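You operate a simulated robot arm through the tools that you are given. There is no shell and no other tool. Be economical: measure what you need, move in short steps, check, and stop when the job is done.

The job below is to be done with a simulated two-armed robot. You get a single attempt, and the scene is never put back.

TASK
Take the nut from the small bench top and put it on top of the white pod there. Put the blue reel on the lower shelf of the cord table. Take the yellow reel and leave it on the cord table. Take the hang tag on the sorting table and put it away on the fourth shelf from the bottom of the door side rack. Fetch the brush and set it on the packing sheet. Take the spool case from the packing table and leave it on top of the white levelling card. Pick up the blue zip bag with one hand, pass it to the other hand and put it on the small bench top. Put the green bead pod on the folding table top. Put the scrap pack that says "PLA" from the cart top on the small bench top and the scrap pack marked "foil" on the lashing bay. Lift the wash tub lid open. Any order will do. Set down upright: spool case, blue zip bag.

The check looks at the end state, three seconds after you hand in, the way a careful person would. Anything else that was tipped, shoved, dropped, spilled or broken makes it a failure. A push-on lid holds only when it is set on centred and level and pressed home; a screw cap is set on level and turned clockwise until tight. Flat cloth is picked up by pressing the open fingertips on it (5 to 10 N) and closing them slowly along it; thin cloth reads only 2 to 8 mm in the jaws.

THE ROBOT
Two 7-joint arms with two-finger parallel grippers on one trunk, on a base that drives. Base frame: it is fixed to the floor where the robot stands at the start and does not move with it; the origin is under the middle of the robot, x ahead of it, y to its left, z up. Units: cm, degrees, N and s.
The left shoulder is at the start at [3, 11.9, 106], the right one opposite. With the tool pointing down near the work surface each hand reaches from about 12 to 54 cm from the robot's upright axis, wherever it stands, measured 20 degrees to its own side. Places, roughly: blue reel (8x7x6 cm) [80, 30, 80]; blue zip bag (17x8x10 cm) [50, -150, 100]; brush (14x4x10 cm) [-140, 160, 80]; cord table [340, -120, 80]; folding table top [10, -380, 70]; fourth shelf of the door side rack [60, -60, 130]; green bead pod (5x5x4 cm) [50, -170, 100]; hang tag [125, 25, 100]; lashing bay (22x16 cm) [344, -90, 82]; levelling card (19x15x4 cm) [-120, -20, 90]; lower shelf of the cord table [340, -130, 40]; nut (4x3x2 cm) [70, 0, 80]; packing sheet (20x15x1 cm) [50, -180, 60]; pod (6x5x3 cm) [70, 50, 80]; scrap pack [150, -125, 75]; small bench top [60, 30, 80]; spool case [-125, -50, 75]; wash tub lid [330, -380, 100]; yellow reel (8x7x6 cm) [50, 50, 80]. Payload 3.43 kg a hand.
The tool frame of a hand sits at the grasp point between the pads (the TCP): z along the fingers, y along the line on which they close. The tips reach 3 cm beyond it. The gripper opens to 9.4 cm. The fingers are 2.8 cm wide and 1 cm thick; the gripper's body (5 by 9.6 cm) begins 5.5 cm behind the TCP.
Orientation is that of the tool frame in the base frame, as a unit quaternion [x, y, z, w]. With the fingers straight down and closing along the base's y, the tool's x points along the base's -x, its y along +y and its z along -z.

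THE INTERFACE
- The arms move only by the tool step_arm. It takes "left_moves", "right_moves" or both (then of equal length, played together; a hand with none holds still); each is one flat list of numbers, 7 for each row, row after row: the shift along the tool's x, y, z in cm, then the turn, a rotation vector about the tool's x, y, z in degrees, then the gripper command, from -1 (shut) to 1 (fully open), values between in proportion. In form: [x, y, z, ax, ay, az, gripper, x, y, z, ax, ay, az, gripper, ...]. A call has 1 to 10 rows; each row is the pose to reach, as a shift and turn from the pose commanded when the call began, along the tool's axes at that moment. Each row takes 0.2 s and may step no farther than 5 cm and 8.6 degrees from the row before; otherwise, or with a gripper value out of range, the whole call is refused. Where a pose cannot be reached the arm comes as near as it can. A force on the tool above 40 N (or 10 N above the force at the start of the call, whichever is more), or a blocked arm, ends the call early, and 0.2 s more pass. Each finger travels about 7.2 cm/s and halts on what it meets, pressing with about 26 N; the grip force reading is that of the motor and also rises with nothing between the fingers. The clock runs only during rows and for 0.2 s after the last one: add rows that repeat a pose to give the fingers time. It gives the time, the measured TCP pose, the force on the tool (base axes), the opening and the grip force at its end, in the units of the frame above (readings bear some noise), with the torque about the TCP (base axes, N m) and any sound that the robot's microphone picked up.
- Cameras (640 x 400 px; columns grow to the right, rows downward): "scene" is now at [3.78, 0.76, 175.22]; the picture's right is [0.11, -0.99, 0.00], its down [-0.85, -0.10, -0.52] and it looks along [0.52, 0.06, -0.86] (base axes); focal length 259 px, centre (320, 200). "left" rides on the left gripper at [7.6, -1.4, -10.2] in its tool frame; the picture's right is [0.18, 0.98, 0.00], its down [-0.75, 0.14, -0.64] and it looks along [-0.63, 0.12, 0.77] (tool axes); focal length 243 px, centre (320, 200). "right" rides on the right gripper at [7.6, 1.4, -10.3] in its tool frame; the picture's right is [-0.18, 0.98, 0.00], its down [-0.75, -0.14, -0.64] and it looks along [-0.63, -0.12, 0.77] (tool axes); focal length 243 px, centre (320, 200). There is no depth. A picture from a camera that has moved, and an enlarged one, comes with that camera's place and axes in the base frame and with its lens.
- camera(camera): a new picture of that camera. It takes no simulated time.
- lift_body(by): slides the trunk up (or, below 0, down) by that many cm; the arms and the scene camera ride with it, the base frame stays. It gives what a move gives, with no picture.
- base_move(legs): drives the robot by 1 to 6 legs, each [ahead, turn to the left] in cm and degrees, along the robot's own axes; the way and the turn of a leg run together, so that a leg with both is an arc; at most 150 cm and 180 degrees a leg. The arms and the cameras ride along, it lands a little off, and it stops where it bumps. It gives what a move gives.
- pan_tilt(pan, tilt): turns the head with the scene camera to pan (to the left, within 143 degrees either way) and tilt (down, from -29 to 69), counted from straight ahead of the robot. It gives what a move gives.
- enlarge(camera, box): a new picture of the part [left, top, right, bottom] of that camera's present view, enlarged. It takes no simulated time.
- hand_in(): hands the job in; it is judged then, once.

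Work in short steps. Places have to be worked out from the pictures, the camera data and where the tool is seen: move nearer, look again, correct. Check each grasp and each placing, and mend what went wrong. You have 546 turns and 346 pictures in all, those below and enlarged ones among them. Open the grippers and draw the arms clear of the work before you hand the job in, unless the task says otherwise; then end with one line.

The tools are called after "Emit:" as a command line: name --argument value ..., lists and objects as JSON in quotes. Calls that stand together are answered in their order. step_arm: Moves the arms, as the interface text tells. Its arguments: {"type":"object","properties":{"left_moves":{"type":"array"},"right_moves":{"type":"array"}},"required":[]} The other tools are called the same way: lift_body (by) slides the trunk up or down; base_move (legs) drives the base; pan_tilt (pan, tilt) turns the head that bears the scene camera; camera (camera) takes a picture; enlarge (camera, box) takes an enlarged picture of a part of a camera's view; hand_in () hands the job in.

At the start:

```text
time: 0.0
left_tool_pos: [34.9, 35.63, 99.98]
left_ee_rot: [-0.001, 1.0, 0.0, 0.0]
left_wrist_force: [-0.3, 0.0, 0.9]
left_ft_torque: [0.01, 0.0, 0.04]
left_gripper_width: 9.4
left_gripper_force: 0.0
right_tool_pos: [29.72, -0.91, 99.95]
right_ee_rot: [-0.001, 1.0, 0.001, 0.0]
right_wrist_force: [0.4, 0.2, -0.6]
right_ft_torque: [-0.01, -0.04, -0.02]
right_gripper_width: 9.38
right_gripper_force: 0.1
trunk travel left (down, up): [-32.5, 8.5]
robot x, y, heading: [-0.09, -0.32, -0.1]
head pan, tilt: [6.4, 58.8]
```

scene: 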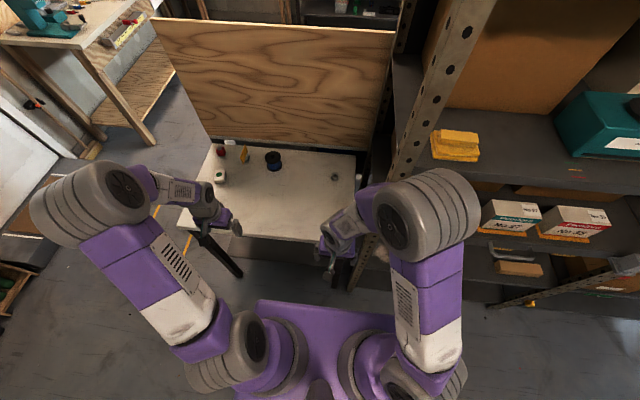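
right: 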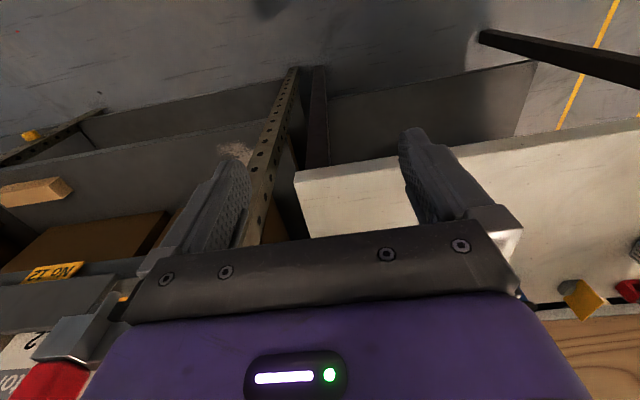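
left: 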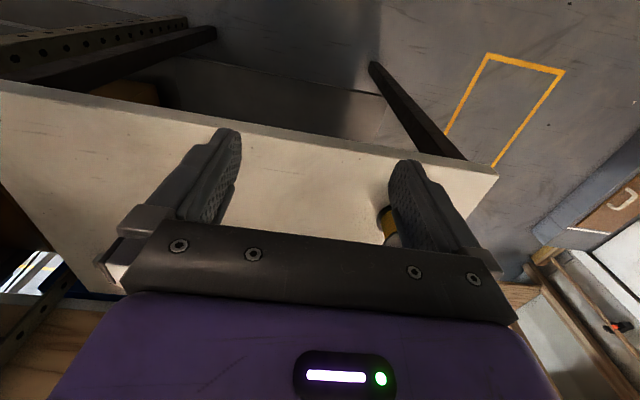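

I begin with a closer look at the small bench top in the scene camera.

Emit:
enlarge --camera "scene" --box '[180, 120, 380, 245]'

Emit:
enlarge --camera "scene" --box '[380, 80, 640, 310]'

```text
3.20 times, centred on (280, 182) of scene
camera zoom: at [3.78, 0.76, 175.22], right [0.11, -0.99, 0.0], down [-0.85, -0.1, -0.52], along [0.52, 0.06, -0.86], focal length 829 px, centre (448, 256)
```

zoom: 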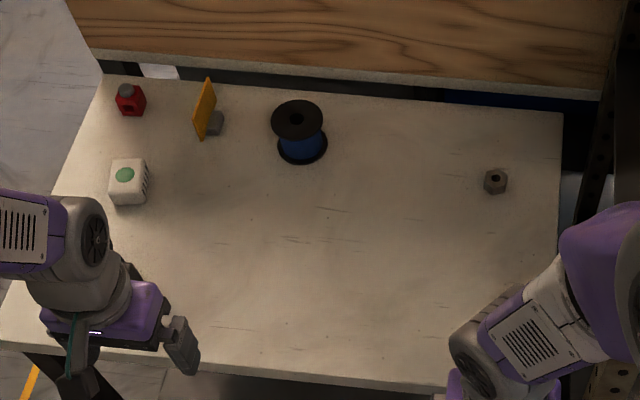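

```text
1.74 times, centred on (510, 195) of scene
camera zoom: at [3.78, 0.76, 175.22], right [0.11, -0.99, 0.0], down [-0.85, -0.1, -0.52], along [0.52, 0.06, -0.86], focal length 450 px, centre (-10, 209)
```

zoom: 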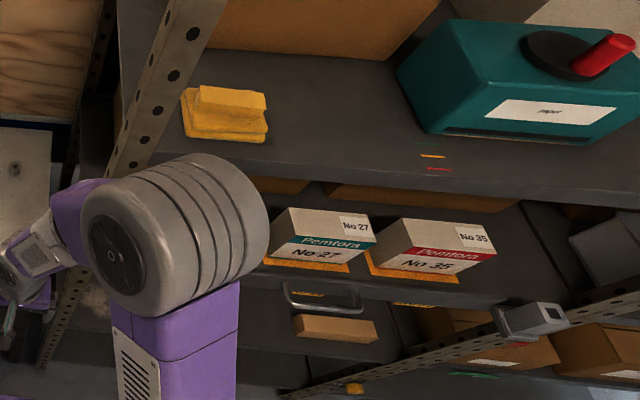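

I want a map of the surroundings before driving; look around with the head.

Emit:
pan_tilt --pan 20 --tilt 20

Emit:
camera --camera "scene"

Emit:
pan_tilt --pan 100 --tilt 25

Emit:
camera --camera "scene"

Emit:
pan_tilt --pan 143 --tilt 25

Emit:
camera --camera "scene"

Emit:
pan_tilt --pan -50 --tilt 25

Emit:
camera --camera "scene"

Emit:
pan_tilt --pan -120 --tilt 25

Emit:
camera --camera "scene"

```text
time: 1.1
left_tool_pos: [34.97, 35.77, 99.97]
left_ee_rot: [0.0, 1.0, 0.001, 0.001]
left_wrist_force: [-0.1, -0.7, 0.3]
left_ft_torque: [-0.03, -0.03, 0.0]
left_gripper_width: 9.37
left_gripper_force: 0.0
right_tool_pos: [29.73, -0.92, 99.96]
right_ee_rot: [0.0, 1.0, 0.0, 0.001]
right_wrist_force: [-1.6, 0.2, -0.4]
right_ft_torque: [-0.02, 0.04, 0.01]
right_gripper_width: 9.4
right_gripper_force: 0.0
trunk travel left (down, up): [-32.5, 8.5]
robot x, y, heading: [-0.24, -0.07, -0.2]
head pan, tilt: [20.0, 20.0]
```

```text
340 pictures are left
camera scene: at [5.78, 3.18, 180.88], right [0.34, -0.94, 0.0], down [-0.32, -0.12, -0.94], along [0.88, 0.32, -0.34], focal length 259 px, centre (320, 200)
```

scene: 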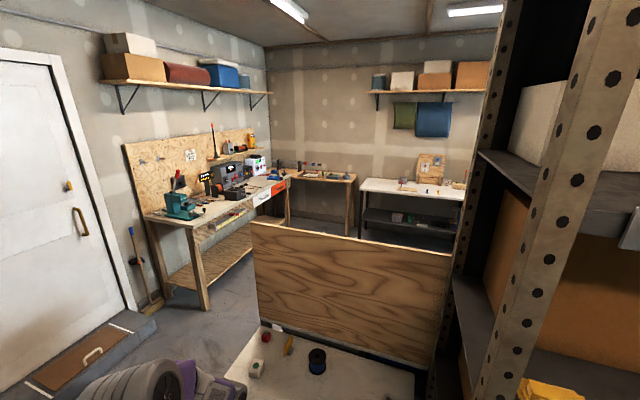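

```text
time: 2.6
left_tool_pos: [34.88, 35.72, 100.04]
left_ee_rot: [0.0, 1.0, -0.001, 0.0]
left_wrist_force: [0.4, 1.0, 0.6]
left_ft_torque: [0.0, -0.02, 0.0]
left_gripper_width: 9.43
left_gripper_force: 0.1
right_tool_pos: [29.67, -0.9, 99.95]
right_ee_rot: [-0.001, 1.0, -0.001, 0.0]
right_wrist_force: [-0.3, 0.6, 0.6]
right_ft_torque: [0.02, 0.0, 0.02]
right_gripper_width: 9.41
right_gripper_force: 0.0
trunk travel left (down, up): [-32.5, 8.5]
robot x, y, heading: [-0.16, 0.41, 0.2]
head pan, tilt: [100.0, 25.0]
```

```text
339 pictures are left
camera scene: at [-4.57, 9.07, 180.08], right [0.98, 0.17, 0.0], down [0.07, -0.42, -0.91], along [-0.16, 0.89, -0.42], focal length 259 px, centre (320, 200)
```

scene: 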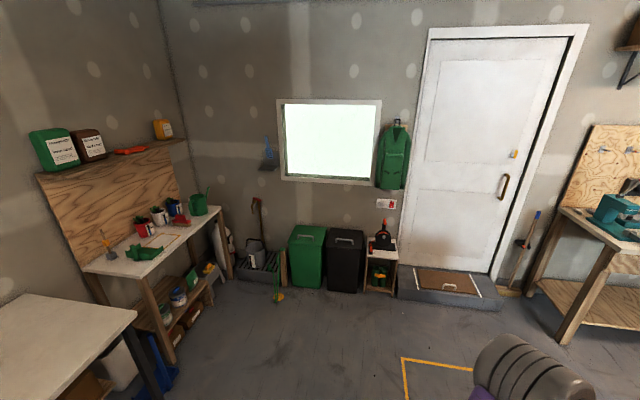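

```text
time: 3.7
left_tool_pos: [34.98, 35.77, 100.04]
left_ee_rot: [0.0, 1.0, -0.001, 0.0]
left_wrist_force: [0.1, -0.6, -0.3]
left_ft_torque: [0.01, 0.0, 0.01]
left_gripper_width: 9.42
left_gripper_force: 0.1
right_tool_pos: [29.66, -0.89, 99.94]
right_ee_rot: [-0.001, 1.0, 0.0, -0.001]
right_wrist_force: [0.3, -0.5, -0.4]
right_ft_torque: [0.01, -0.02, -0.02]
right_gripper_width: 9.38
right_gripper_force: 0.1
trunk travel left (down, up): [-32.5, 8.5]
robot x, y, heading: [-0.17, -0.1, 0.1]
head pan, tilt: [143.0, 25.0]
```

```text
338 pictures are left
camera scene: at [-10.33, 5.55, 180.08], right [0.6, 0.8, 0.0], down [0.34, -0.25, -0.91], along [-0.72, 0.55, -0.42], focal length 259 px, centre (320, 200)
```

scene: 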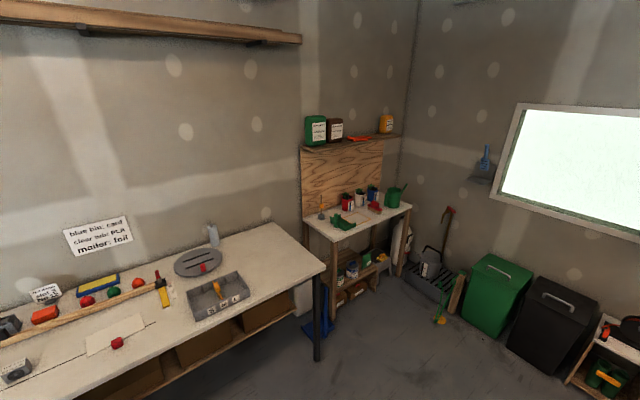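

```text
time: 6.5
left_tool_pos: [35.07, 35.66, 100.07]
left_ee_rot: [0.0, 1.0, 0.0, 0.0]
left_wrist_force: [-0.4, -0.5, -0.4]
left_ft_torque: [-0.01, -0.02, 0.01]
left_gripper_width: 9.41
left_gripper_force: 0.0
right_tool_pos: [29.64, -1.06, 100.12]
right_ee_rot: [0.0, 1.0, 0.0, 0.0]
right_wrist_force: [0.7, 0.2, 0.1]
right_ft_torque: [-0.02, -0.04, 0.0]
right_gripper_width: 9.41
right_gripper_force: 0.0
trunk travel left (down, up): [-32.5, 8.5]
robot x, y, heading: [-0.11, 0.11, -0.1]
head pan, tilt: [-50.0, 25.0]
```

```text
337 pictures are left
camera scene: at [2.95, -7.05, 180.08], right [-0.77, -0.64, 0.0], down [-0.27, 0.32, -0.91], along [0.58, -0.69, -0.42], focal length 259 px, centre (320, 200)
```

scene: 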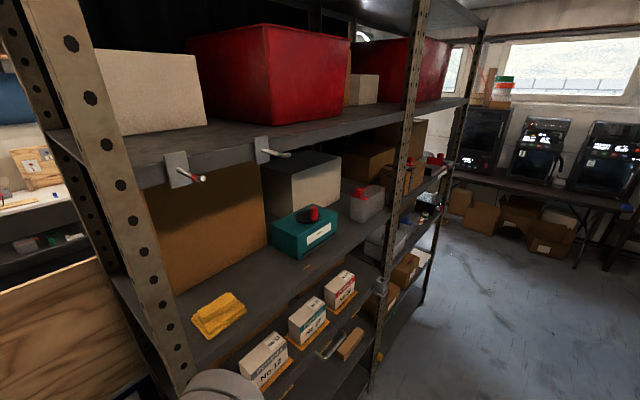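

```text
time: 7.9
left_tool_pos: [34.97, 35.76, 100.0]
left_ee_rot: [0.0, 1.0, 0.0, 0.0]
left_wrist_force: [1.0, -0.7, -0.1]
left_ft_torque: [0.0, -0.01, 0.01]
left_gripper_width: 9.4
left_gripper_force: 0.0
right_tool_pos: [29.7, -0.93, 99.95]
right_ee_rot: [-0.001, 1.0, -0.001, 0.0]
right_wrist_force: [-0.6, -0.2, -0.4]
right_ft_torque: [-0.03, -0.02, 0.03]
right_gripper_width: 9.42
right_gripper_force: 0.2
trunk travel left (down, up): [-32.5, 8.5]
robot x, y, heading: [0.05, 0.11, 0.0]
head pan, tilt: [-120.0, 25.0]
```

```text
336 pictures are left
camera scene: at [-7.58, -7.98, 180.08], right [-0.87, 0.5, 0.0], down [0.21, 0.37, -0.91], along [-0.45, -0.79, -0.42], focal length 259 px, centre (320, 200)
```

scene: 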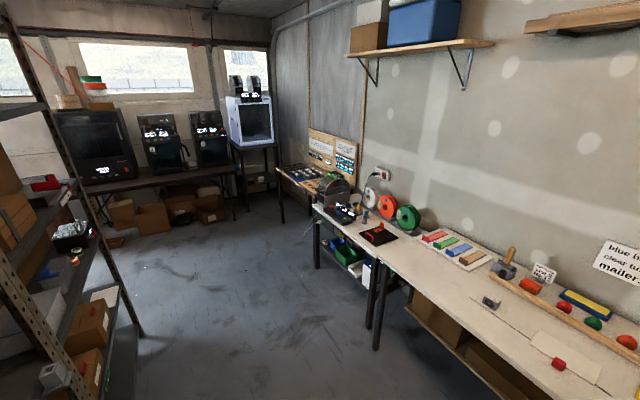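

Check the base footprint by looking straight down in front.

Emit:
pan_tilt --pan 0 --tilt 69

Emit:
camera --camera "scene"

```text
time: 9.9
left_tool_pos: [34.89, 35.67, 99.98]
left_ee_rot: [0.0, 1.0, 0.0, 0.0]
left_wrist_force: [-0.1, 0.5, 0.0]
left_ft_torque: [0.01, 0.0, -0.01]
left_gripper_width: 9.4
left_gripper_force: 0.0
right_tool_pos: [29.73, -0.99, 100.0]
right_ee_rot: [0.0, 1.0, 0.0, 0.0]
right_wrist_force: [0.0, -0.5, 0.2]
right_ft_torque: [0.01, 0.01, 0.0]
right_gripper_width: 9.39
right_gripper_force: 0.1
trunk travel left (down, up): [-32.5, 8.5]
robot x, y, heading: [0.27, -0.03, -0.2]
head pan, tilt: [0.0, 68.8]
```

```text
335 pictures are left
camera scene: at [2.61, -0.01, 174.14], right [0.0, -1.0, 0.0], down [-0.93, 0.0, -0.36], along [0.36, 0.0, -0.93], focal length 259 px, centre (320, 200)
```

scene: 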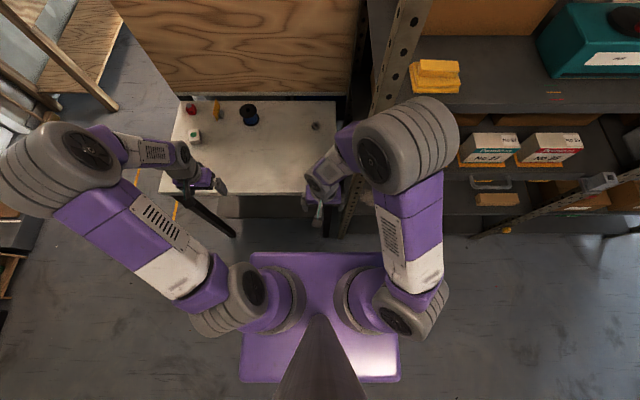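

The purple plate looks like the base (~±29 cm deep), so it can only come up to about x≈13 before the bench edge. I drive forward-left a bit and look.

Emit:
base_move --legs '[[0, 45], [16, 0], [0, -45]]'

Emit:
camera --camera "scene"

Emit:
camera --camera "right"

Emit:
camera --camera "left"

```text
time: 15.5
left_tool_pos: [46.47, 47.05, 99.96]
left_ee_rot: [0.001, 1.0, -0.001, 0.0]
left_wrist_force: [-1.5, -0.2, -0.4]
left_ft_torque: [0.02, 0.02, 0.01]
left_gripper_width: 9.41
left_gripper_force: 0.0
right_tool_pos: [41.15, 10.32, 99.96]
right_ee_rot: [0.0, 1.0, -0.001, 0.0]
right_wrist_force: [0.3, 0.5, -0.2]
right_ft_torque: [0.0, 0.0, 0.02]
right_gripper_width: 9.38
right_gripper_force: 0.0
trunk travel left (down, up): [-32.5, 8.5]
robot x, y, heading: [11.65, 11.47, 0.0]
head pan, tilt: [0.0, 68.8]
```

```text
334 pictures are left
camera scene: at [14.14, 11.39, 174.14], right [0.0, -1.0, 0.0], down [-0.93, 0.0, -0.36], along [0.36, 0.0, -0.93], focal length 259 px, centre (320, 200)
```

scene: 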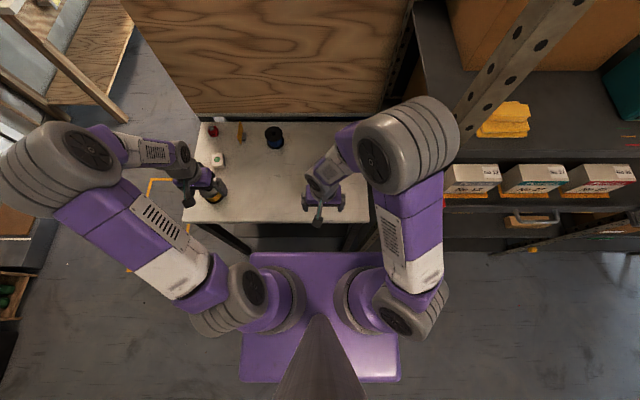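

```text
333 pictures are left
camera right: at [33.49, 11.67, 110.31], right [0.19, 0.98, 0.0], down [0.75, -0.14, 0.64], along [0.63, -0.12, -0.77], focal length 243 px, centre (320, 200)
```

right: 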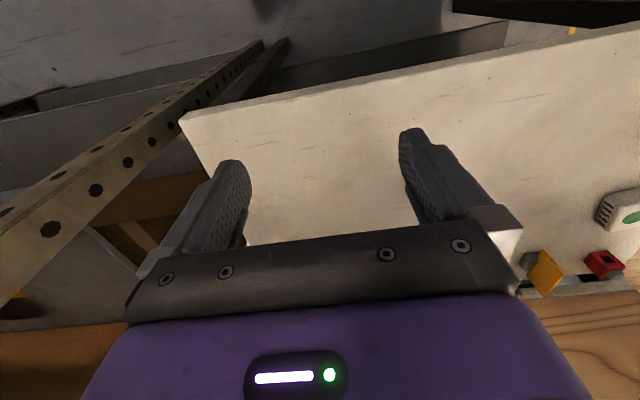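

```text
332 pictures are left
camera left: at [39.02, 45.57, 110.19], right [-0.18, 0.98, 0.0], down [0.75, 0.14, 0.64], along [0.63, 0.12, -0.77], focal length 243 px, centre (320, 200)
```

left: 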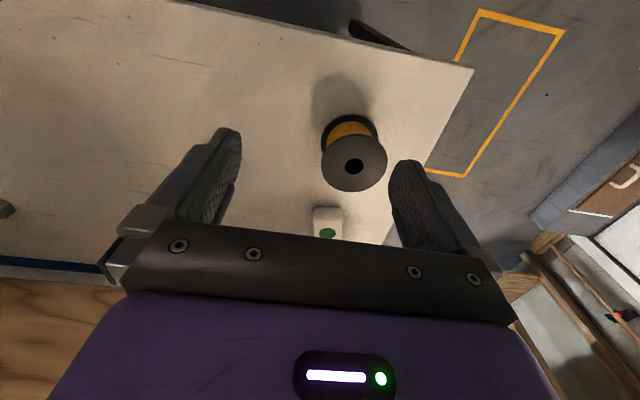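

Base is near the bench edge now. I move the right hand forward toward the nut (≈74, 2), tilting the tool outward for reach.

Emit:
step_arm --right_moves '[-4.2, -1.3, 0, 0, -7, 0, 1, -8.4, -2.6, 0, 0, -14, 0, 1, -12.6, -3.9, 0, 0, -21, 0, 1, -16.8, -5.2, 0, 0, -28, 0, 1, -21, -6.5, 0, 0, -35, 0, 1]'

Emit:
camera --camera "right"

Emit:
camera --camera "scene"

```text
time: 16.7
left_tool_pos: [46.53, 47.05, 99.94]
left_ee_rot: [0.001, 1.0, 0.001, 0.0]
left_wrist_force: [0.2, -0.6, -1.1]
left_ft_torque: [0.04, 0.03, 0.0]
left_gripper_width: 9.39
left_gripper_force: 0.1
right_tool_pos: [62.88, 4.16, 99.88]
right_ee_rot: [0.0, 0.953, -0.001, 0.302]
right_wrist_force: [-0.4, 0.1, -0.4]
right_ft_torque: [-0.02, 0.05, -0.01]
right_gripper_width: 9.37
right_gripper_force: 0.1
trunk travel left (down, up): [-32.5, 8.5]
robot x, y, heading: [11.63, 11.17, -0.2]
head pan, tilt: [0.0, 68.8]
```

```text
331 pictures are left
camera right: at [50.62, 5.31, 103.9], right [0.15, 0.98, 0.11], down [0.25, -0.14, 0.96], along [0.96, -0.12, -0.26], focal length 243 px, centre (320, 200)
```

right: 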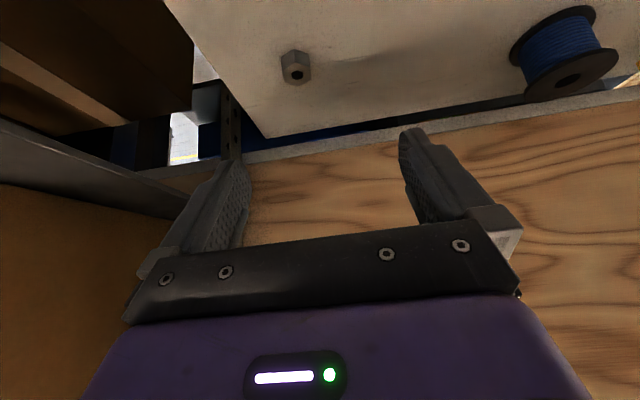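

```text
330 pictures are left
camera scene: at [14.24, 11.36, 174.14], right [0.0, -1.0, 0.0], down [-0.93, 0.0, -0.36], along [0.36, 0.0, -0.93], focal length 259 px, centre (320, 200)
```

scene: 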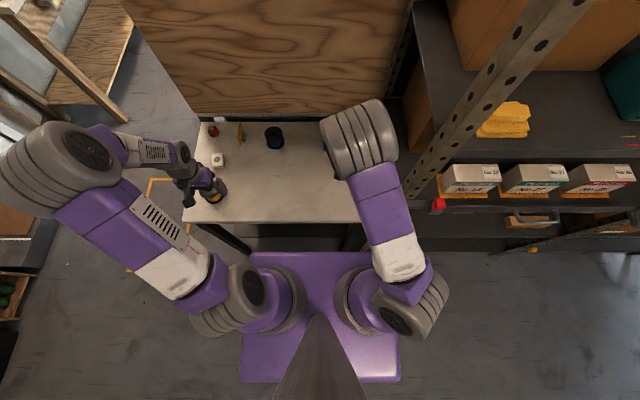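

Emit:
enlarge --camera "right" --box '[240, 20, 360, 95]'

```text
5.33 times, centred on (300, 58) of right
camera zoom: at [50.62, 5.31, 103.9], right [0.15, 0.98, 0.11], down [0.25, -0.14, 0.96], along [0.96, -0.12, -0.26], focal length 1294 px, centre (427, 960)
```

zoom: 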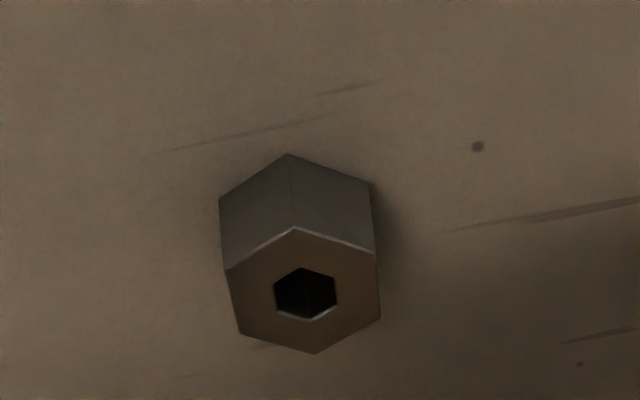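

Nut's top centre is about (74.6, 1.2, 81), flats facing ±y, nearly straight along the tool axis. I advance most of the way.

Emit:
step_arm --right_moves '[0, -1, 5, 0, 0, 0, 0.6, -0.2, -2, 10, 0, 0, 0, 0.2, -0.3, -3, 14, 0, 0, 0, 0.2, -0.3, -3, 14, 0, 0, 0, 0.2]'

Emit:
camera --camera "right"

```text
refused: row 1 steps farther than a row can; nothing moved
```

```text
328 pictures are left
camera right: at [50.62, 5.31, 103.9], right [0.15, 0.98, 0.11], down [0.25, -0.14, 0.96], along [0.96, -0.12, -0.26], focal length 243 px, centre (320, 200)
```

right: 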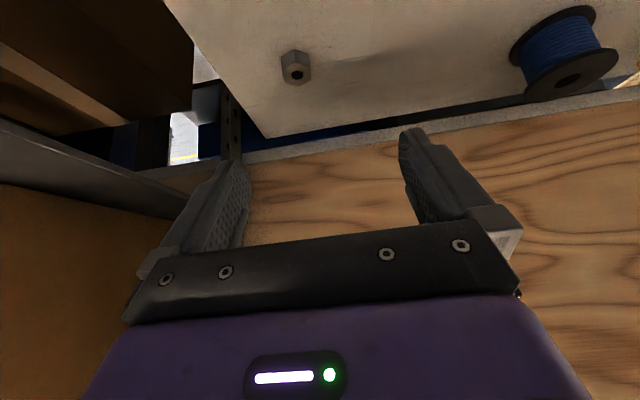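

Smaller rows then.

Emit:
step_arm --right_moves '[-0.1, -0.8, 4.5, 0, 0, 0, 0.8, -0.2, -1.6, 9, 0, 0, 0, 0.4, -0.3, -2.4, 12, 0, 0, 0, 0.2, -0.3, -3, 14, 0, 0, 0, 0.2]'

Emit:
camera --camera "right"

```text
time: 17.7
left_tool_pos: [46.5, 47.1, 100.03]
left_ee_rot: [0.001, 1.0, 0.0, 0.0]
left_wrist_force: [0.7, -0.2, 0.0]
left_ft_torque: [0.0, 0.02, -0.03]
left_gripper_width: 9.39
left_gripper_force: 0.0
right_tool_pos: [70.46, 0.99, 88.4]
right_ee_rot: [0.0, 0.954, 0.001, 0.301]
right_wrist_force: [0.9, 0.0, 0.1]
right_ft_torque: [0.0, 0.04, -0.01]
right_gripper_width: 5.66
right_gripper_force: 0.0
trunk travel left (down, up): [-32.5, 8.5]
robot x, y, heading: [11.55, 11.33, -0.0]
head pan, tilt: [0.0, 68.8]
```

```text
327 pictures are left
camera right: at [58.19, 2.26, 92.57], right [0.15, 0.98, 0.11], down [0.25, -0.14, 0.96], along [0.96, -0.12, -0.27], focal length 243 px, centre (320, 200)
```

right: 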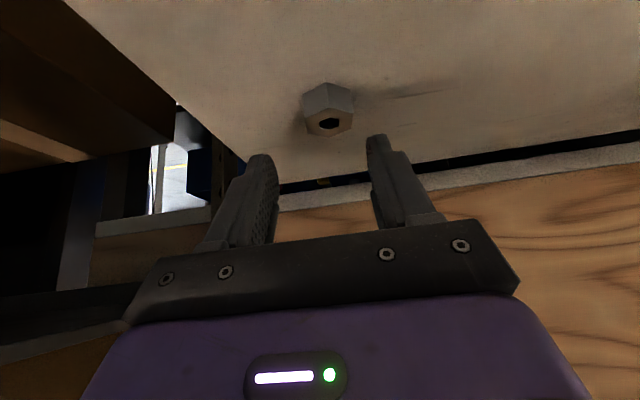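

The nut sits slightly toward +tool-x; I advance 2.5 cm with +1 cm tool-x and look again for a better fix.

Emit:
step_arm --right_moves '[1, 0.3, 2.5, 0, 0, 0, 0.1, 1, 0.3, 2.5, 0, 0, 0, 0.1]'

Emit:
camera --camera "right"

```text
time: 18.3
left_tool_pos: [46.48, 47.01, 100.03]
left_ee_rot: [0.002, 1.0, 0.0, 0.0]
left_wrist_force: [0.2, -0.1, -0.1]
left_ft_torque: [-0.01, 0.0, -0.03]
left_gripper_width: 9.4
left_gripper_force: 0.0
right_tool_pos: [70.89, 1.23, 86.02]
right_ee_rot: [0.001, 0.954, 0.0, 0.301]
right_wrist_force: [0.1, 0.0, 0.4]
right_ft_torque: [0.02, 0.0, 0.0]
right_gripper_width: 5.14
right_gripper_force: 0.1
trunk travel left (down, up): [-32.5, 8.5]
robot x, y, heading: [11.52, 11.12, -0.2]
head pan, tilt: [0.0, 68.8]
```

```text
326 pictures are left
camera right: at [58.69, 2.61, 90.03], right [0.15, 0.98, 0.11], down [0.25, -0.14, 0.96], along [0.96, -0.12, -0.27], focal length 243 px, centre (320, 200)
```

right: 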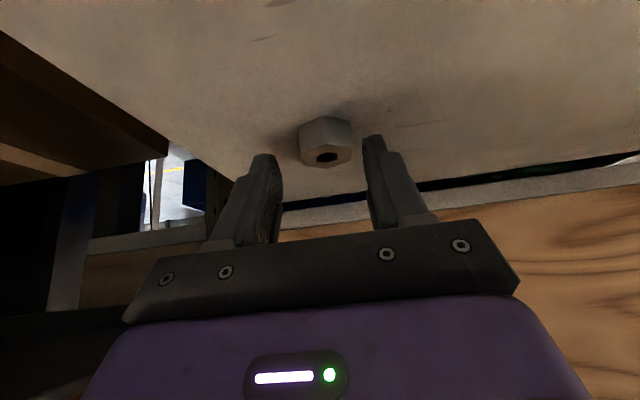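

Triangulated: nut centre ≈(71.7, 1.6, 82.6), table ≈81.5. I go straight down ~1 cm and close.

Emit:
step_arm --right_moves '[0.2, 0.35, 0.5, 0, 0, 0, 0.1, 0.41, 0.35, 0.95, 0, 0, 0, 0.1, 0.41, 0.35, 0.95, 0, 0, 0, 0.1]'

Emit:
camera --camera "right"

```text
time: 19.1
left_tool_pos: [46.27, 47.01, 100.12]
left_ee_rot: [0.002, 1.0, 0.0, 0.001]
left_wrist_force: [1.1, 0.2, -0.2]
left_ft_torque: [-0.01, 0.0, 0.01]
left_gripper_width: 9.38
left_gripper_force: 0.1
right_tool_pos: [71.23, 1.56, 85.3]
right_ee_rot: [0.001, 0.953, 0.0, 0.303]
right_wrist_force: [-9.4, 0.0, 20.1]
right_ft_torque: [-0.32, 0.18, -0.33]
right_gripper_width: 5.16
right_gripper_force: 0.1
trunk travel left (down, up): [-32.5, 8.5]
robot x, y, heading: [11.96, 11.08, 0.1]
head pan, tilt: [0.0, 68.8]
```

```text
325 pictures are left
camera right: at [58.91, 2.85, 89.28], right [0.15, 0.98, 0.11], down [0.24, -0.14, 0.96], along [0.96, -0.12, -0.26], focal length 243 px, centre (320, 200)
```

right: 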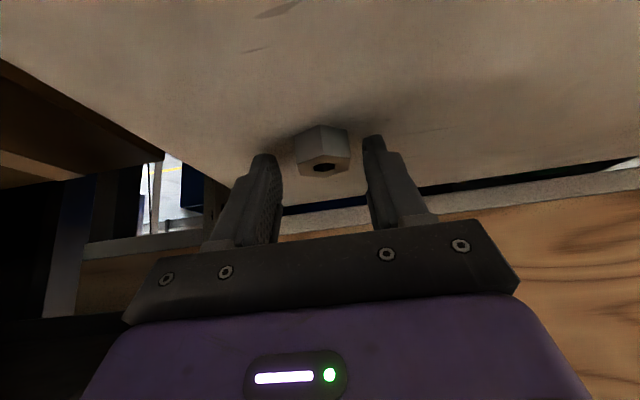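

Fingertips touch the table (≈82). Back off slightly and close.

Emit:
step_arm --right_moves '[-0.15, 0, -0.25, 0, 0, 0, 0.1, -0.15, 0, -0.25, 0, 0, 0, -0.5, -0.15, 0, -0.25, 0, 0, 0, -1, -0.15, 0, -0.25, 0, 0, 0, -1, -0.15, 0, -0.25, 0, 0, 0, -1]'

Emit:
camera --camera "right"

```text
time: 20.3
left_tool_pos: [46.39, 47.09, 100.03]
left_ee_rot: [0.0, 1.0, 0.0, 0.0]
left_wrist_force: [0.2, -0.8, -0.3]
left_ft_torque: [0.01, -0.02, -0.02]
left_gripper_width: 9.42
left_gripper_force: 0.1
right_tool_pos: [71.27, 1.56, 85.27]
right_ee_rot: [0.001, 0.954, 0.0, 0.301]
right_wrist_force: [-1.1, 0.6, 4.0]
right_ft_torque: [-0.01, 0.05, -0.01]
right_gripper_width: 2.96
right_gripper_force: 25.7
trunk travel left (down, up): [-32.5, 8.5]
robot x, y, heading: [11.87, 11.39, -0.1]
head pan, tilt: [0.0, 68.8]
```

```text
324 pictures are left
camera right: at [58.94, 2.79, 89.36], right [0.15, 0.98, 0.11], down [0.25, -0.14, 0.96], along [0.96, -0.12, -0.27], focal length 243 px, centre (320, 200)
```

right: 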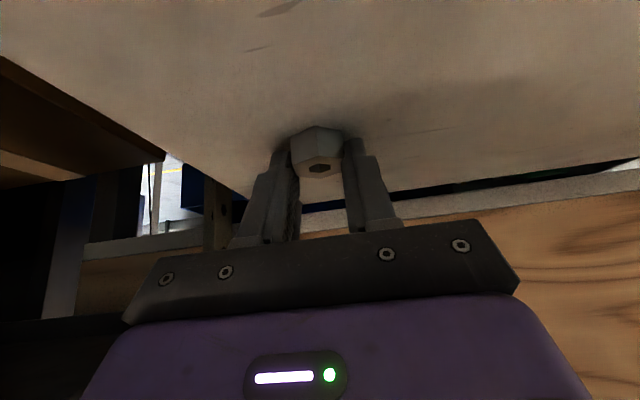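

Gripped at 3.0 cm. Lift straight up 14 cm.

Emit:
step_arm --right_moves '[-2, 0, -2.9, 0, 0, 0, -1, -4, 0, -5.7, 0, 0, 0, -1, -6, 0, -8.6, 0, 0, 0, -1, -8, 0, -11.5, 0, 0, 0, -1]'

Emit:
camera --camera "right"

```text
time: 21.3
left_tool_pos: [46.52, 47.05, 100.07]
left_ee_rot: [0.001, 1.0, 0.0, 0.001]
left_wrist_force: [-0.5, 0.7, -0.9]
left_ft_torque: [0.01, 0.03, 0.02]
left_gripper_width: 9.38
left_gripper_force: 0.0
right_tool_pos: [71.16, 1.74, 99.5]
right_ee_rot: [0.001, 0.954, 0.0, 0.3]
right_wrist_force: [0.9, -0.1, -0.8]
right_ft_torque: [-0.01, 0.02, -0.03]
right_gripper_width: 2.94
right_gripper_force: 25.9
trunk travel left (down, up): [-32.5, 8.5]
robot x, y, heading: [11.56, 11.32, -0.1]
head pan, tilt: [0.0, 68.8]
```

```text
323 pictures are left
camera right: at [58.89, 3.08, 103.55], right [0.15, 0.98, 0.11], down [0.25, -0.14, 0.96], along [0.96, -0.12, -0.27], focal length 243 px, centre (320, 200)
```

right: 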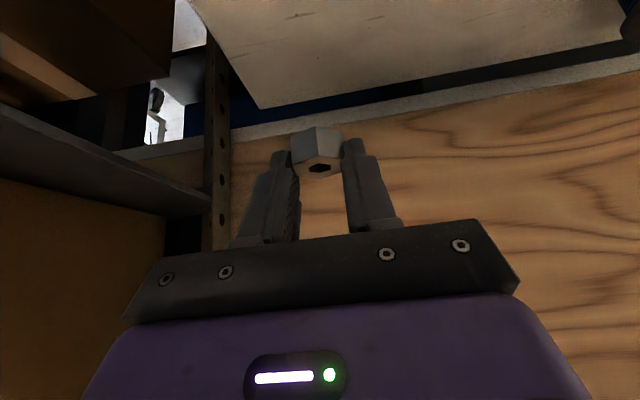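

Nut secured. Now the left hand to the blue reel: move to a tilted pre-grasp pose in front of it.

Emit:
step_arm --left_moves '[-2.7, -3.4, 0.2, 0, -8.4, 0, 1, -5.4, -6.8, 0.4, 0, -16.8, 0, 1, -8.1, -10.2, 0.6, 0, -25.2, 0, 1, -10.8, -13.6, 0.8, 0, -33.6, 0, 1, -13.5, -17, 1, 0, -42, 0, 1]'

Emit:
camera --camera "left"

Emit:
camera --camera "scene"

```text
time: 22.5
left_tool_pos: [60.05, 29.91, 99.18]
left_ee_rot: [0.0, 0.933, 0.001, 0.36]
left_wrist_force: [0.3, -0.8, -0.1]
left_ft_torque: [-0.02, 0.0, -0.02]
left_gripper_width: 9.43
left_gripper_force: 0.0
right_tool_pos: [71.24, 1.79, 99.29]
right_ee_rot: [0.0, 0.953, 0.001, 0.302]
right_wrist_force: [0.1, 0.1, -0.3]
right_ft_torque: [0.02, -0.01, -0.01]
right_gripper_width: 2.96
right_gripper_force: 25.6
trunk travel left (down, up): [-32.5, 8.5]
robot x, y, heading: [11.56, 11.52, 0.1]
head pan, tilt: [0.0, 68.8]
```

```text
322 pictures are left
camera left: at [47.6, 28.39, 101.61], right [-0.14, 0.98, -0.12], down [0.13, 0.14, 0.98], along [0.98, 0.12, -0.15], focal length 243 px, centre (320, 200)
```

left: 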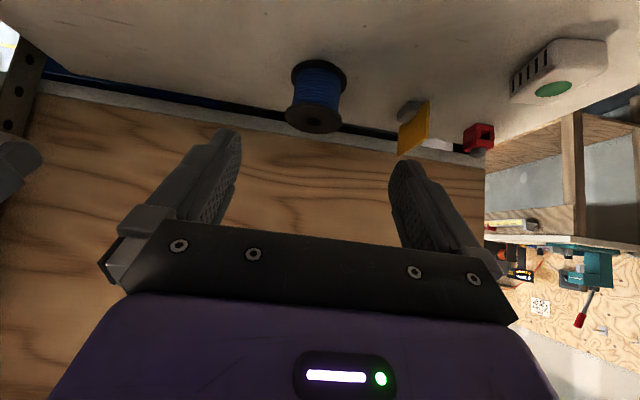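

```text
321 pictures are left
camera scene: at [14.22, 11.31, 174.14], right [0.0, -1.0, 0.0], down [-0.93, 0.0, -0.36], along [0.36, 0.0, -0.93], focal length 259 px, centre (320, 200)
```

scene: 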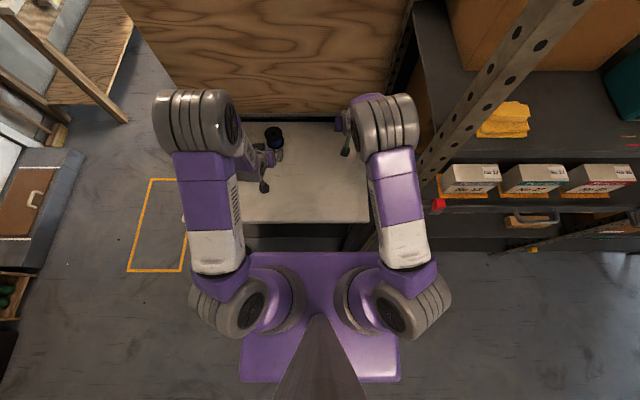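

Blue reel: top centre ≈(76, 29.8, 87.3), diameter ≈7 cm. I approach along the tool axis, most of the way.

Emit:
step_arm --left_moves '[-0.7, 0, 4.5, 0, 0, 0, 1, -1.4, 0, 9, 0, 0, 0, 1, -2.2, 0, 13.5, 0, 0, 0, 1, -2.2, 0, 15, 0, 0, 0, 1]'

Emit:
camera --camera "left"

```text
time: 23.5
left_tool_pos: [71.62, 30.15, 89.37]
left_ee_rot: [0.001, 0.934, -0.001, 0.359]
left_wrist_force: [-1.1, -0.1, 0.5]
left_ft_torque: [-0.02, 0.01, 0.0]
left_gripper_width: 9.41
left_gripper_force: 0.1
right_tool_pos: [71.22, 1.83, 99.37]
right_ee_rot: [0.001, 0.954, 0.0, 0.301]
right_wrist_force: [0.4, 1.1, 0.0]
right_ft_torque: [-0.02, 0.01, 0.02]
right_gripper_width: 2.93
right_gripper_force: 25.5
trunk travel left (down, up): [-32.5, 8.5]
robot x, y, heading: [11.33, 10.98, -0.1]
head pan, tilt: [0.0, 68.8]
```

```text
320 pictures are left
camera left: at [59.16, 28.7, 91.84], right [-0.14, 0.98, -0.12], down [0.13, 0.14, 0.98], along [0.98, 0.12, -0.15], focal length 243 px, centre (320, 200)
```

left: 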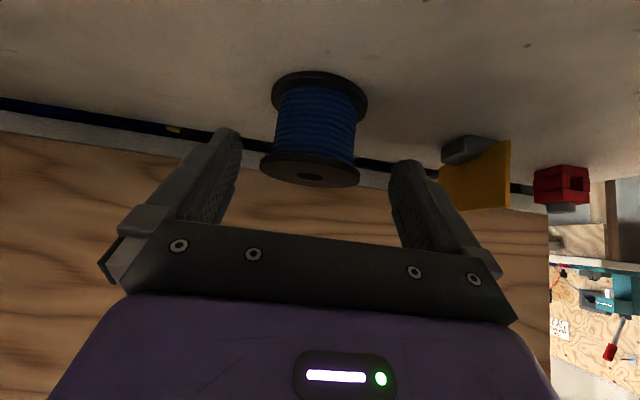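

Matches. Final 4.8 cm approach, then close.

Emit:
step_arm --left_moves '[-0.1, -0.4, 2.4, 0, 0, 0, 1, -0.24, -0.4, 4.7, 0, 0, 0, 1, -0.24, -0.4, 4.7, 0, 0, 0, 0.4, -0.24, -0.4, 4.7, 0, 0, 0, -0.2, -0.24, -0.4, 4.7, 0, 0, 0, -0.2]'

Emit:
camera --camera "left"

```text
time: 24.7
left_tool_pos: [75.08, 29.58, 85.91]
left_ee_rot: [0.001, 0.933, -0.001, 0.359]
left_wrist_force: [-0.2, 0.7, 0.0]
left_ft_torque: [0.0, -0.02, 0.03]
left_gripper_width: 6.62
left_gripper_force: 25.7
right_tool_pos: [71.29, 1.85, 99.41]
right_ee_rot: [0.0, 0.954, 0.0, 0.301]
right_wrist_force: [-0.1, 0.4, 0.4]
right_ft_torque: [0.02, -0.02, 0.01]
right_gripper_width: 2.94
right_gripper_force: 26.5
trunk travel left (down, up): [-32.5, 8.5]
robot x, y, heading: [11.18, 11.67, -0.2]
head pan, tilt: [0.0, 68.8]
```

```text
319 pictures are left
camera left: at [62.59, 28.11, 88.43], right [-0.14, 0.98, -0.12], down [0.13, 0.14, 0.98], along [0.98, 0.12, -0.15], focal length 243 px, centre (320, 200)
```

left: 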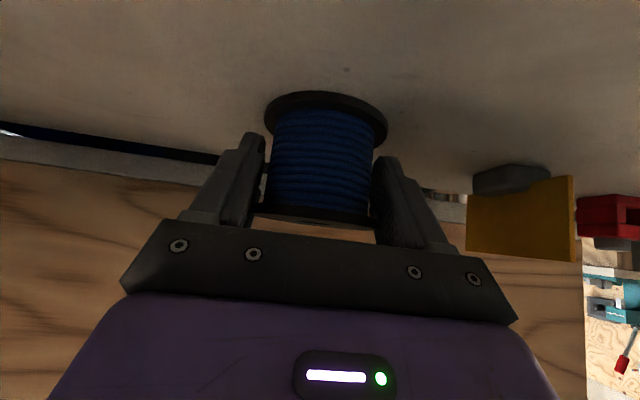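

Grip holds at 6.6 cm. Lift.

Emit:
step_arm --left_moves '[-2.35, 0, -2.6, 0, 0, 0, -1, -4.7, 0, -5.2, 0, 0, 0, -1, -7, 0, -7.8, 0, 0, 0, -1, -9.4, 0, -10.4, 0, 0, 0, -1]'

Emit:
camera --camera "left"

```text
time: 25.7
left_tool_pos: [74.8, 29.49, 99.83]
left_ee_rot: [0.001, 0.934, -0.001, 0.358]
left_wrist_force: [0.2, -1.0, -2.3]
left_ft_torque: [-0.01, 0.01, -0.02]
left_gripper_width: 6.63
left_gripper_force: 26.2
right_tool_pos: [71.25, 1.82, 99.59]
right_ee_rot: [0.001, 0.954, 0.001, 0.301]
right_wrist_force: [0.2, 0.6, -0.3]
right_ft_torque: [0.02, -0.01, -0.02]
right_gripper_width: 2.96
right_gripper_force: 26.1
trunk travel left (down, up): [-32.5, 8.5]
robot x, y, heading: [11.37, 11.36, -0.3]
head pan, tilt: [0.0, 68.8]
```

```text
318 pictures are left
camera left: at [62.35, 28.01, 102.26], right [-0.14, 0.98, -0.12], down [0.13, 0.14, 0.98], along [0.98, 0.12, -0.15], focal length 243 px, centre (320, 200)
```

left: 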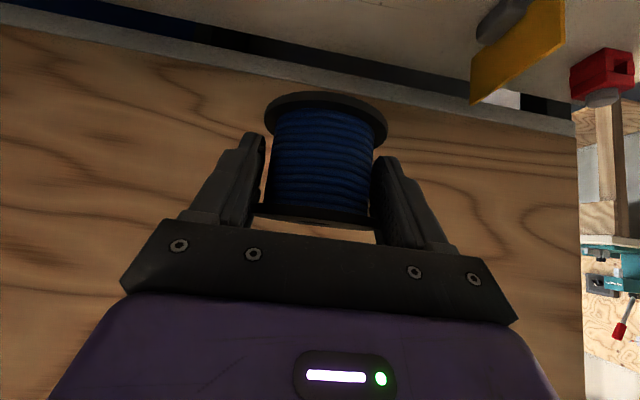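

Both held. Pull both hands back 25 cm before driving.

Emit:
step_arm --left_moves '[2.75, 0, -3.2, 0, 0, 0, -1, 5.5, 0, -6.3, 0, 0, 0, -1, 8.25, 0, -9.5, 0, 0, 0, -1, 11, 0, -12.7, 0, 0, 0, -1, 13.75, 0, -15.8, 0, 0, 0, -1, 16.5, 0, -19, 0, 0, 0, -1]' --right_moves '[3.1, 0, -2.8, 0, 0, 0, -1, 6.3, 0, -5.6, 0, 0, 0, -1, 9.4, 0, -8.4, 0, 0, 0, -1, 12.5, 0, -11.2, 0, 0, 0, -1, 15.7, 0, -14, 0, 0, 0, -1, 18.8, 0, -16.7, 0, 0, 0, -1]'

Emit:
pan_tilt --pan 60 --tilt 45

Emit:
camera --camera "scene"

```text
time: 27.1
left_tool_pos: [52.77, 29.75, 102.63]
left_ee_rot: [0.001, 0.934, 0.0, 0.358]
left_wrist_force: [1.0, -0.2, -2.4]
left_ft_torque: [0.03, 0.02, 0.0]
left_gripper_width: 6.62
left_gripper_force: 25.8
left hand out of reach, approached as far as the arm can: row 6
right_tool_pos: [49.63, 1.9, 101.69]
right_ee_rot: [0.001, 0.954, 0.0, 0.3]
right_wrist_force: [-0.1, 0.5, -0.9]
right_ft_torque: [-0.03, 0.02, -0.03]
right_gripper_width: 2.95
right_gripper_force: 26.4
right hand out of reach, approached as far as the arm can: row 6
trunk travel left (down, up): [-32.5, 8.5]
robot x, y, heading: [11.71, 11.54, -0.2]
head pan, tilt: [0.0, 68.8]
```

```text
time: 28.4
left_tool_pos: [52.78, 29.82, 102.66]
left_ee_rot: [0.001, 0.934, -0.001, 0.358]
left_wrist_force: [0.6, -0.1, -2.3]
left_ft_torque: [-0.01, 0.09, -0.01]
left_gripper_width: 6.61
left_gripper_force: 26.0
right_tool_pos: [49.59, 1.84, 101.71]
right_ee_rot: [0.0, 0.954, 0.0, 0.3]
right_wrist_force: [0.3, -0.3, -0.3]
right_ft_torque: [0.02, 0.0, 0.03]
right_gripper_width: 2.94
right_gripper_force: 25.3
trunk travel left (down, up): [-32.5, 8.5]
robot x, y, heading: [11.66, 11.46, -0.1]
head pan, tilt: [60.0, 45.0]
```

```text
317 pictures are left
camera scene: at [12.64, 18.46, 177.02], right [0.86, -0.5, 0.0], down [-0.36, -0.61, -0.71], along [0.35, 0.61, -0.71], focal length 259 px, centre (320, 200)
```

scene: 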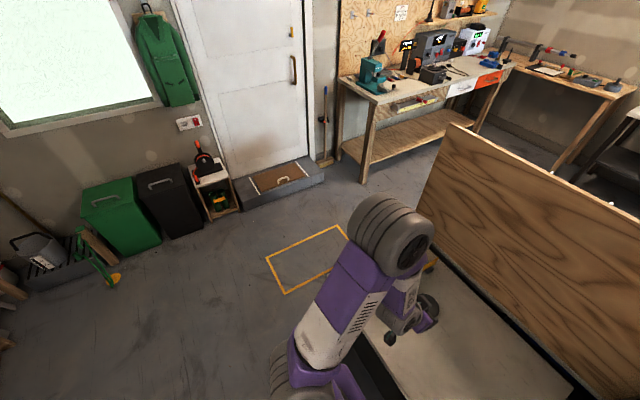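

Clear floor to the left. I back up, go left 54 cm, and face the bench again.

Emit:
base_move --legs '[[-16, 0], [0, 90], [54, 0], [0, -90], [15, 0]]'

Emit:
pan_tilt --pan -15 --tilt 60

Emit:
camera --camera "scene"

Emit:
camera --camera "right"

```text
time: 41.0
left_tool_pos: [53.45, 84.02, 102.69]
left_ee_rot: [0.002, 0.934, 0.0, 0.357]
left_wrist_force: [0.4, 0.4, -1.3]
left_ft_torque: [0.0, 0.03, 0.01]
left_gripper_width: 6.63
left_gripper_force: 25.8
right_tool_pos: [50.2, 56.11, 101.83]
right_ee_rot: [0.002, 0.954, -0.001, 0.3]
right_wrist_force: [0.6, -0.2, -0.1]
right_ft_torque: [0.0, 0.03, 0.0]
right_gripper_width: 2.92
right_gripper_force: 25.4
trunk travel left (down, up): [-32.5, 8.5]
robot x, y, heading: [12.19, 65.49, -0.3]
head pan, tilt: [60.0, 45.0]
```

```text
time: 42.5
left_tool_pos: [53.42, 84.13, 102.62]
left_ee_rot: [0.003, 0.934, -0.002, 0.358]
left_wrist_force: [-0.3, 0.4, -2.0]
left_ft_torque: [-0.02, 0.02, 0.02]
left_gripper_width: 6.59
left_gripper_force: 25.9
right_tool_pos: [50.11, 56.06, 101.74]
right_ee_rot: [0.003, 0.954, 0.0, 0.3]
right_wrist_force: [0.1, -0.8, -0.7]
right_ft_torque: [-0.01, 0.01, -0.02]
right_gripper_width: 2.9
right_gripper_force: 26.3
trunk travel left (down, up): [-32.5, 8.5]
robot x, y, heading: [12.08, 65.9, -0.2]
head pan, tilt: [-15.0, 60.0]
```

```text
316 pictures are left
camera scene: at [15.56, 63.97, 175.08], right [-0.26, -0.96, 0.0], down [-0.84, 0.23, -0.5], along [0.48, -0.13, -0.87], focal length 259 px, centre (320, 200)
```

scene: 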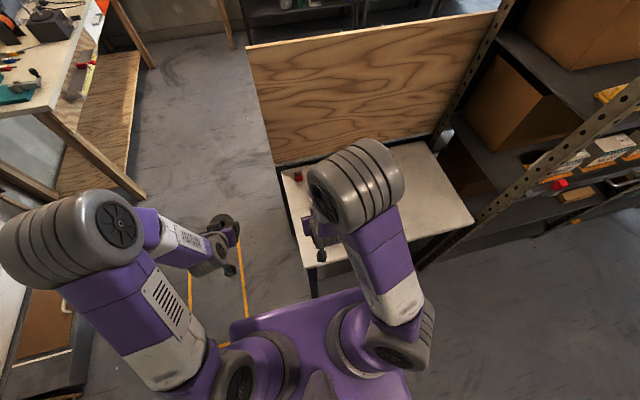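

```text
315 pictures are left
camera right: at [37.82, 57.35, 105.85], right [0.16, 0.98, 0.11], down [0.25, -0.14, 0.96], along [0.96, -0.12, -0.27], focal length 243 px, centre (320, 200)
```

right: 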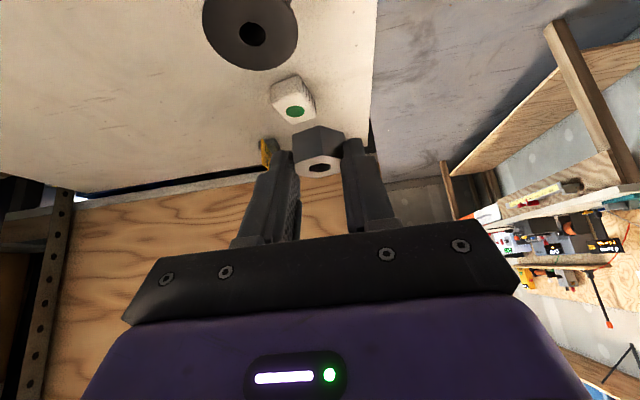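

Pod top centre ≈(66.5, 52, 84.7). Move the nut above it and look.

Emit:
step_arm --right_moves '[-2, -1, 4, 0, 0, 0, -1, -4, -2, 8, 0, 0, 0, -1, -6, -3, 12, 0, 0, 0, -1, -8.1, -4.06, 16.2, 0, 0, 0, -1, -8.1, -4.06, 16.2, 0, 0, 0, -1]'

Emit:
camera --camera "right"

Emit:
enlarge --camera "right" --box '[220, 80, 420, 205]'

```text
time: 43.7
left_tool_pos: [53.35, 83.99, 102.78]
left_ee_rot: [0.001, 0.934, 0.0, 0.358]
left_wrist_force: [0.3, 0.1, -1.3]
left_ft_torque: [-0.02, 0.01, -0.02]
left_gripper_width: 6.62
left_gripper_force: 25.8
right_tool_pos: [66.11, 51.99, 93.0]
right_ee_rot: [0.001, 0.954, 0.0, 0.3]
right_wrist_force: [-0.3, 0.1, 0.2]
right_ft_torque: [0.03, 0.01, -0.02]
right_gripper_width: 2.9
right_gripper_force: 26.5
trunk travel left (down, up): [-32.5, 8.5]
robot x, y, heading: [11.94, 65.6, -0.2]
head pan, tilt: [-15.0, 60.0]
```

```text
314 pictures are left
camera right: at [53.83, 53.21, 97.16], right [0.16, 0.98, 0.11], down [0.25, -0.14, 0.96], along [0.96, -0.12, -0.27], focal length 243 px, centre (320, 200)
```

right: 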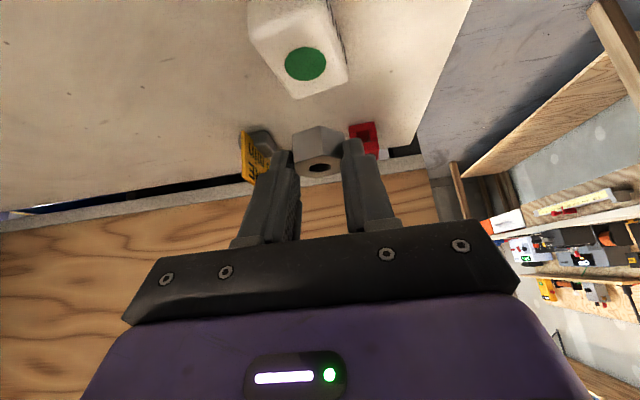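

```text
3.20 times, centred on (320, 142) of right
camera zoom: at [53.83, 53.21, 97.16], right [0.16, 0.98, 0.11], down [0.25, -0.14, 0.96], along [0.96, -0.12, -0.27], focal length 776 px, centre (320, 384)
```

zoom: 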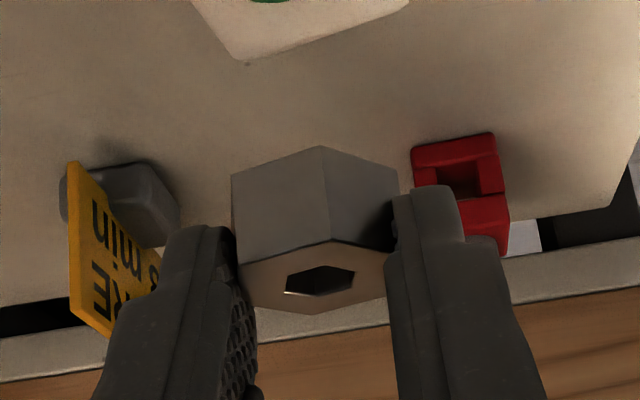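

Confirmed: pod top z≈84.4. Lower straight to just above contact.

Emit:
step_arm --right_moves '[1.3, 0, 1.9, 0, 0, 0, -1, 2.5, 0, 3.6, 0, 0, 0, -1, 2.8, 0, 4.05, 0, 0, 0, -1, 2.8, 0, 4.05, 0, 0, 0, -1]'

Emit:
camera --camera "right"

```text
time: 44.7
left_tool_pos: [53.21, 83.93, 102.67]
left_ee_rot: [0.003, 0.934, -0.002, 0.358]
left_wrist_force: [0.7, 0.6, -2.4]
left_ft_torque: [-0.01, 0.04, 0.0]
left_gripper_width: 6.67
left_gripper_force: 26.2
right_tool_pos: [66.04, 52.03, 88.23]
right_ee_rot: [0.002, 0.953, -0.001, 0.303]
right_wrist_force: [2.0, 0.3, 13.7]
right_ft_torque: [-0.02, -0.03, 0.08]
right_gripper_width: 2.85
right_gripper_force: 26.0
trunk travel left (down, up): [-32.5, 8.5]
robot x, y, heading: [12.1, 65.69, -0.2]
head pan, tilt: [-15.0, 60.0]
```

```text
312 pictures are left
camera right: at [53.73, 53.34, 92.33], right [0.15, 0.98, 0.11], down [0.24, -0.14, 0.96], along [0.96, -0.12, -0.26], focal length 243 px, centre (320, 200)
```

right: 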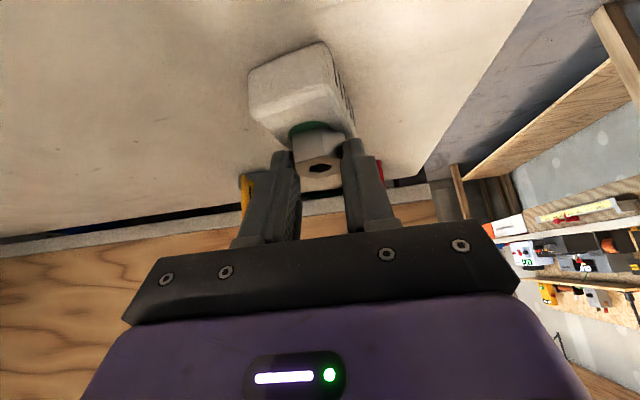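

Emit:
enlarge --camera "right" --box '[220, 30, 420, 195]'

```text
2.42 times, centred on (320, 112) of right
camera zoom: at [53.73, 53.34, 92.33], right [0.15, 0.98, 0.11], down [0.24, -0.14, 0.96], along [0.96, -0.12, -0.26], focal length 588 px, centre (320, 412)
```

zoom: 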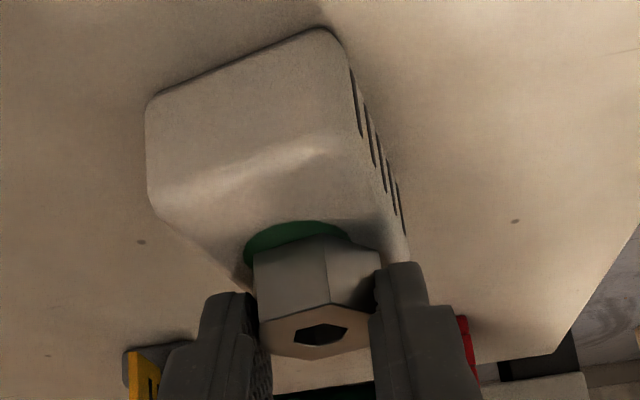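

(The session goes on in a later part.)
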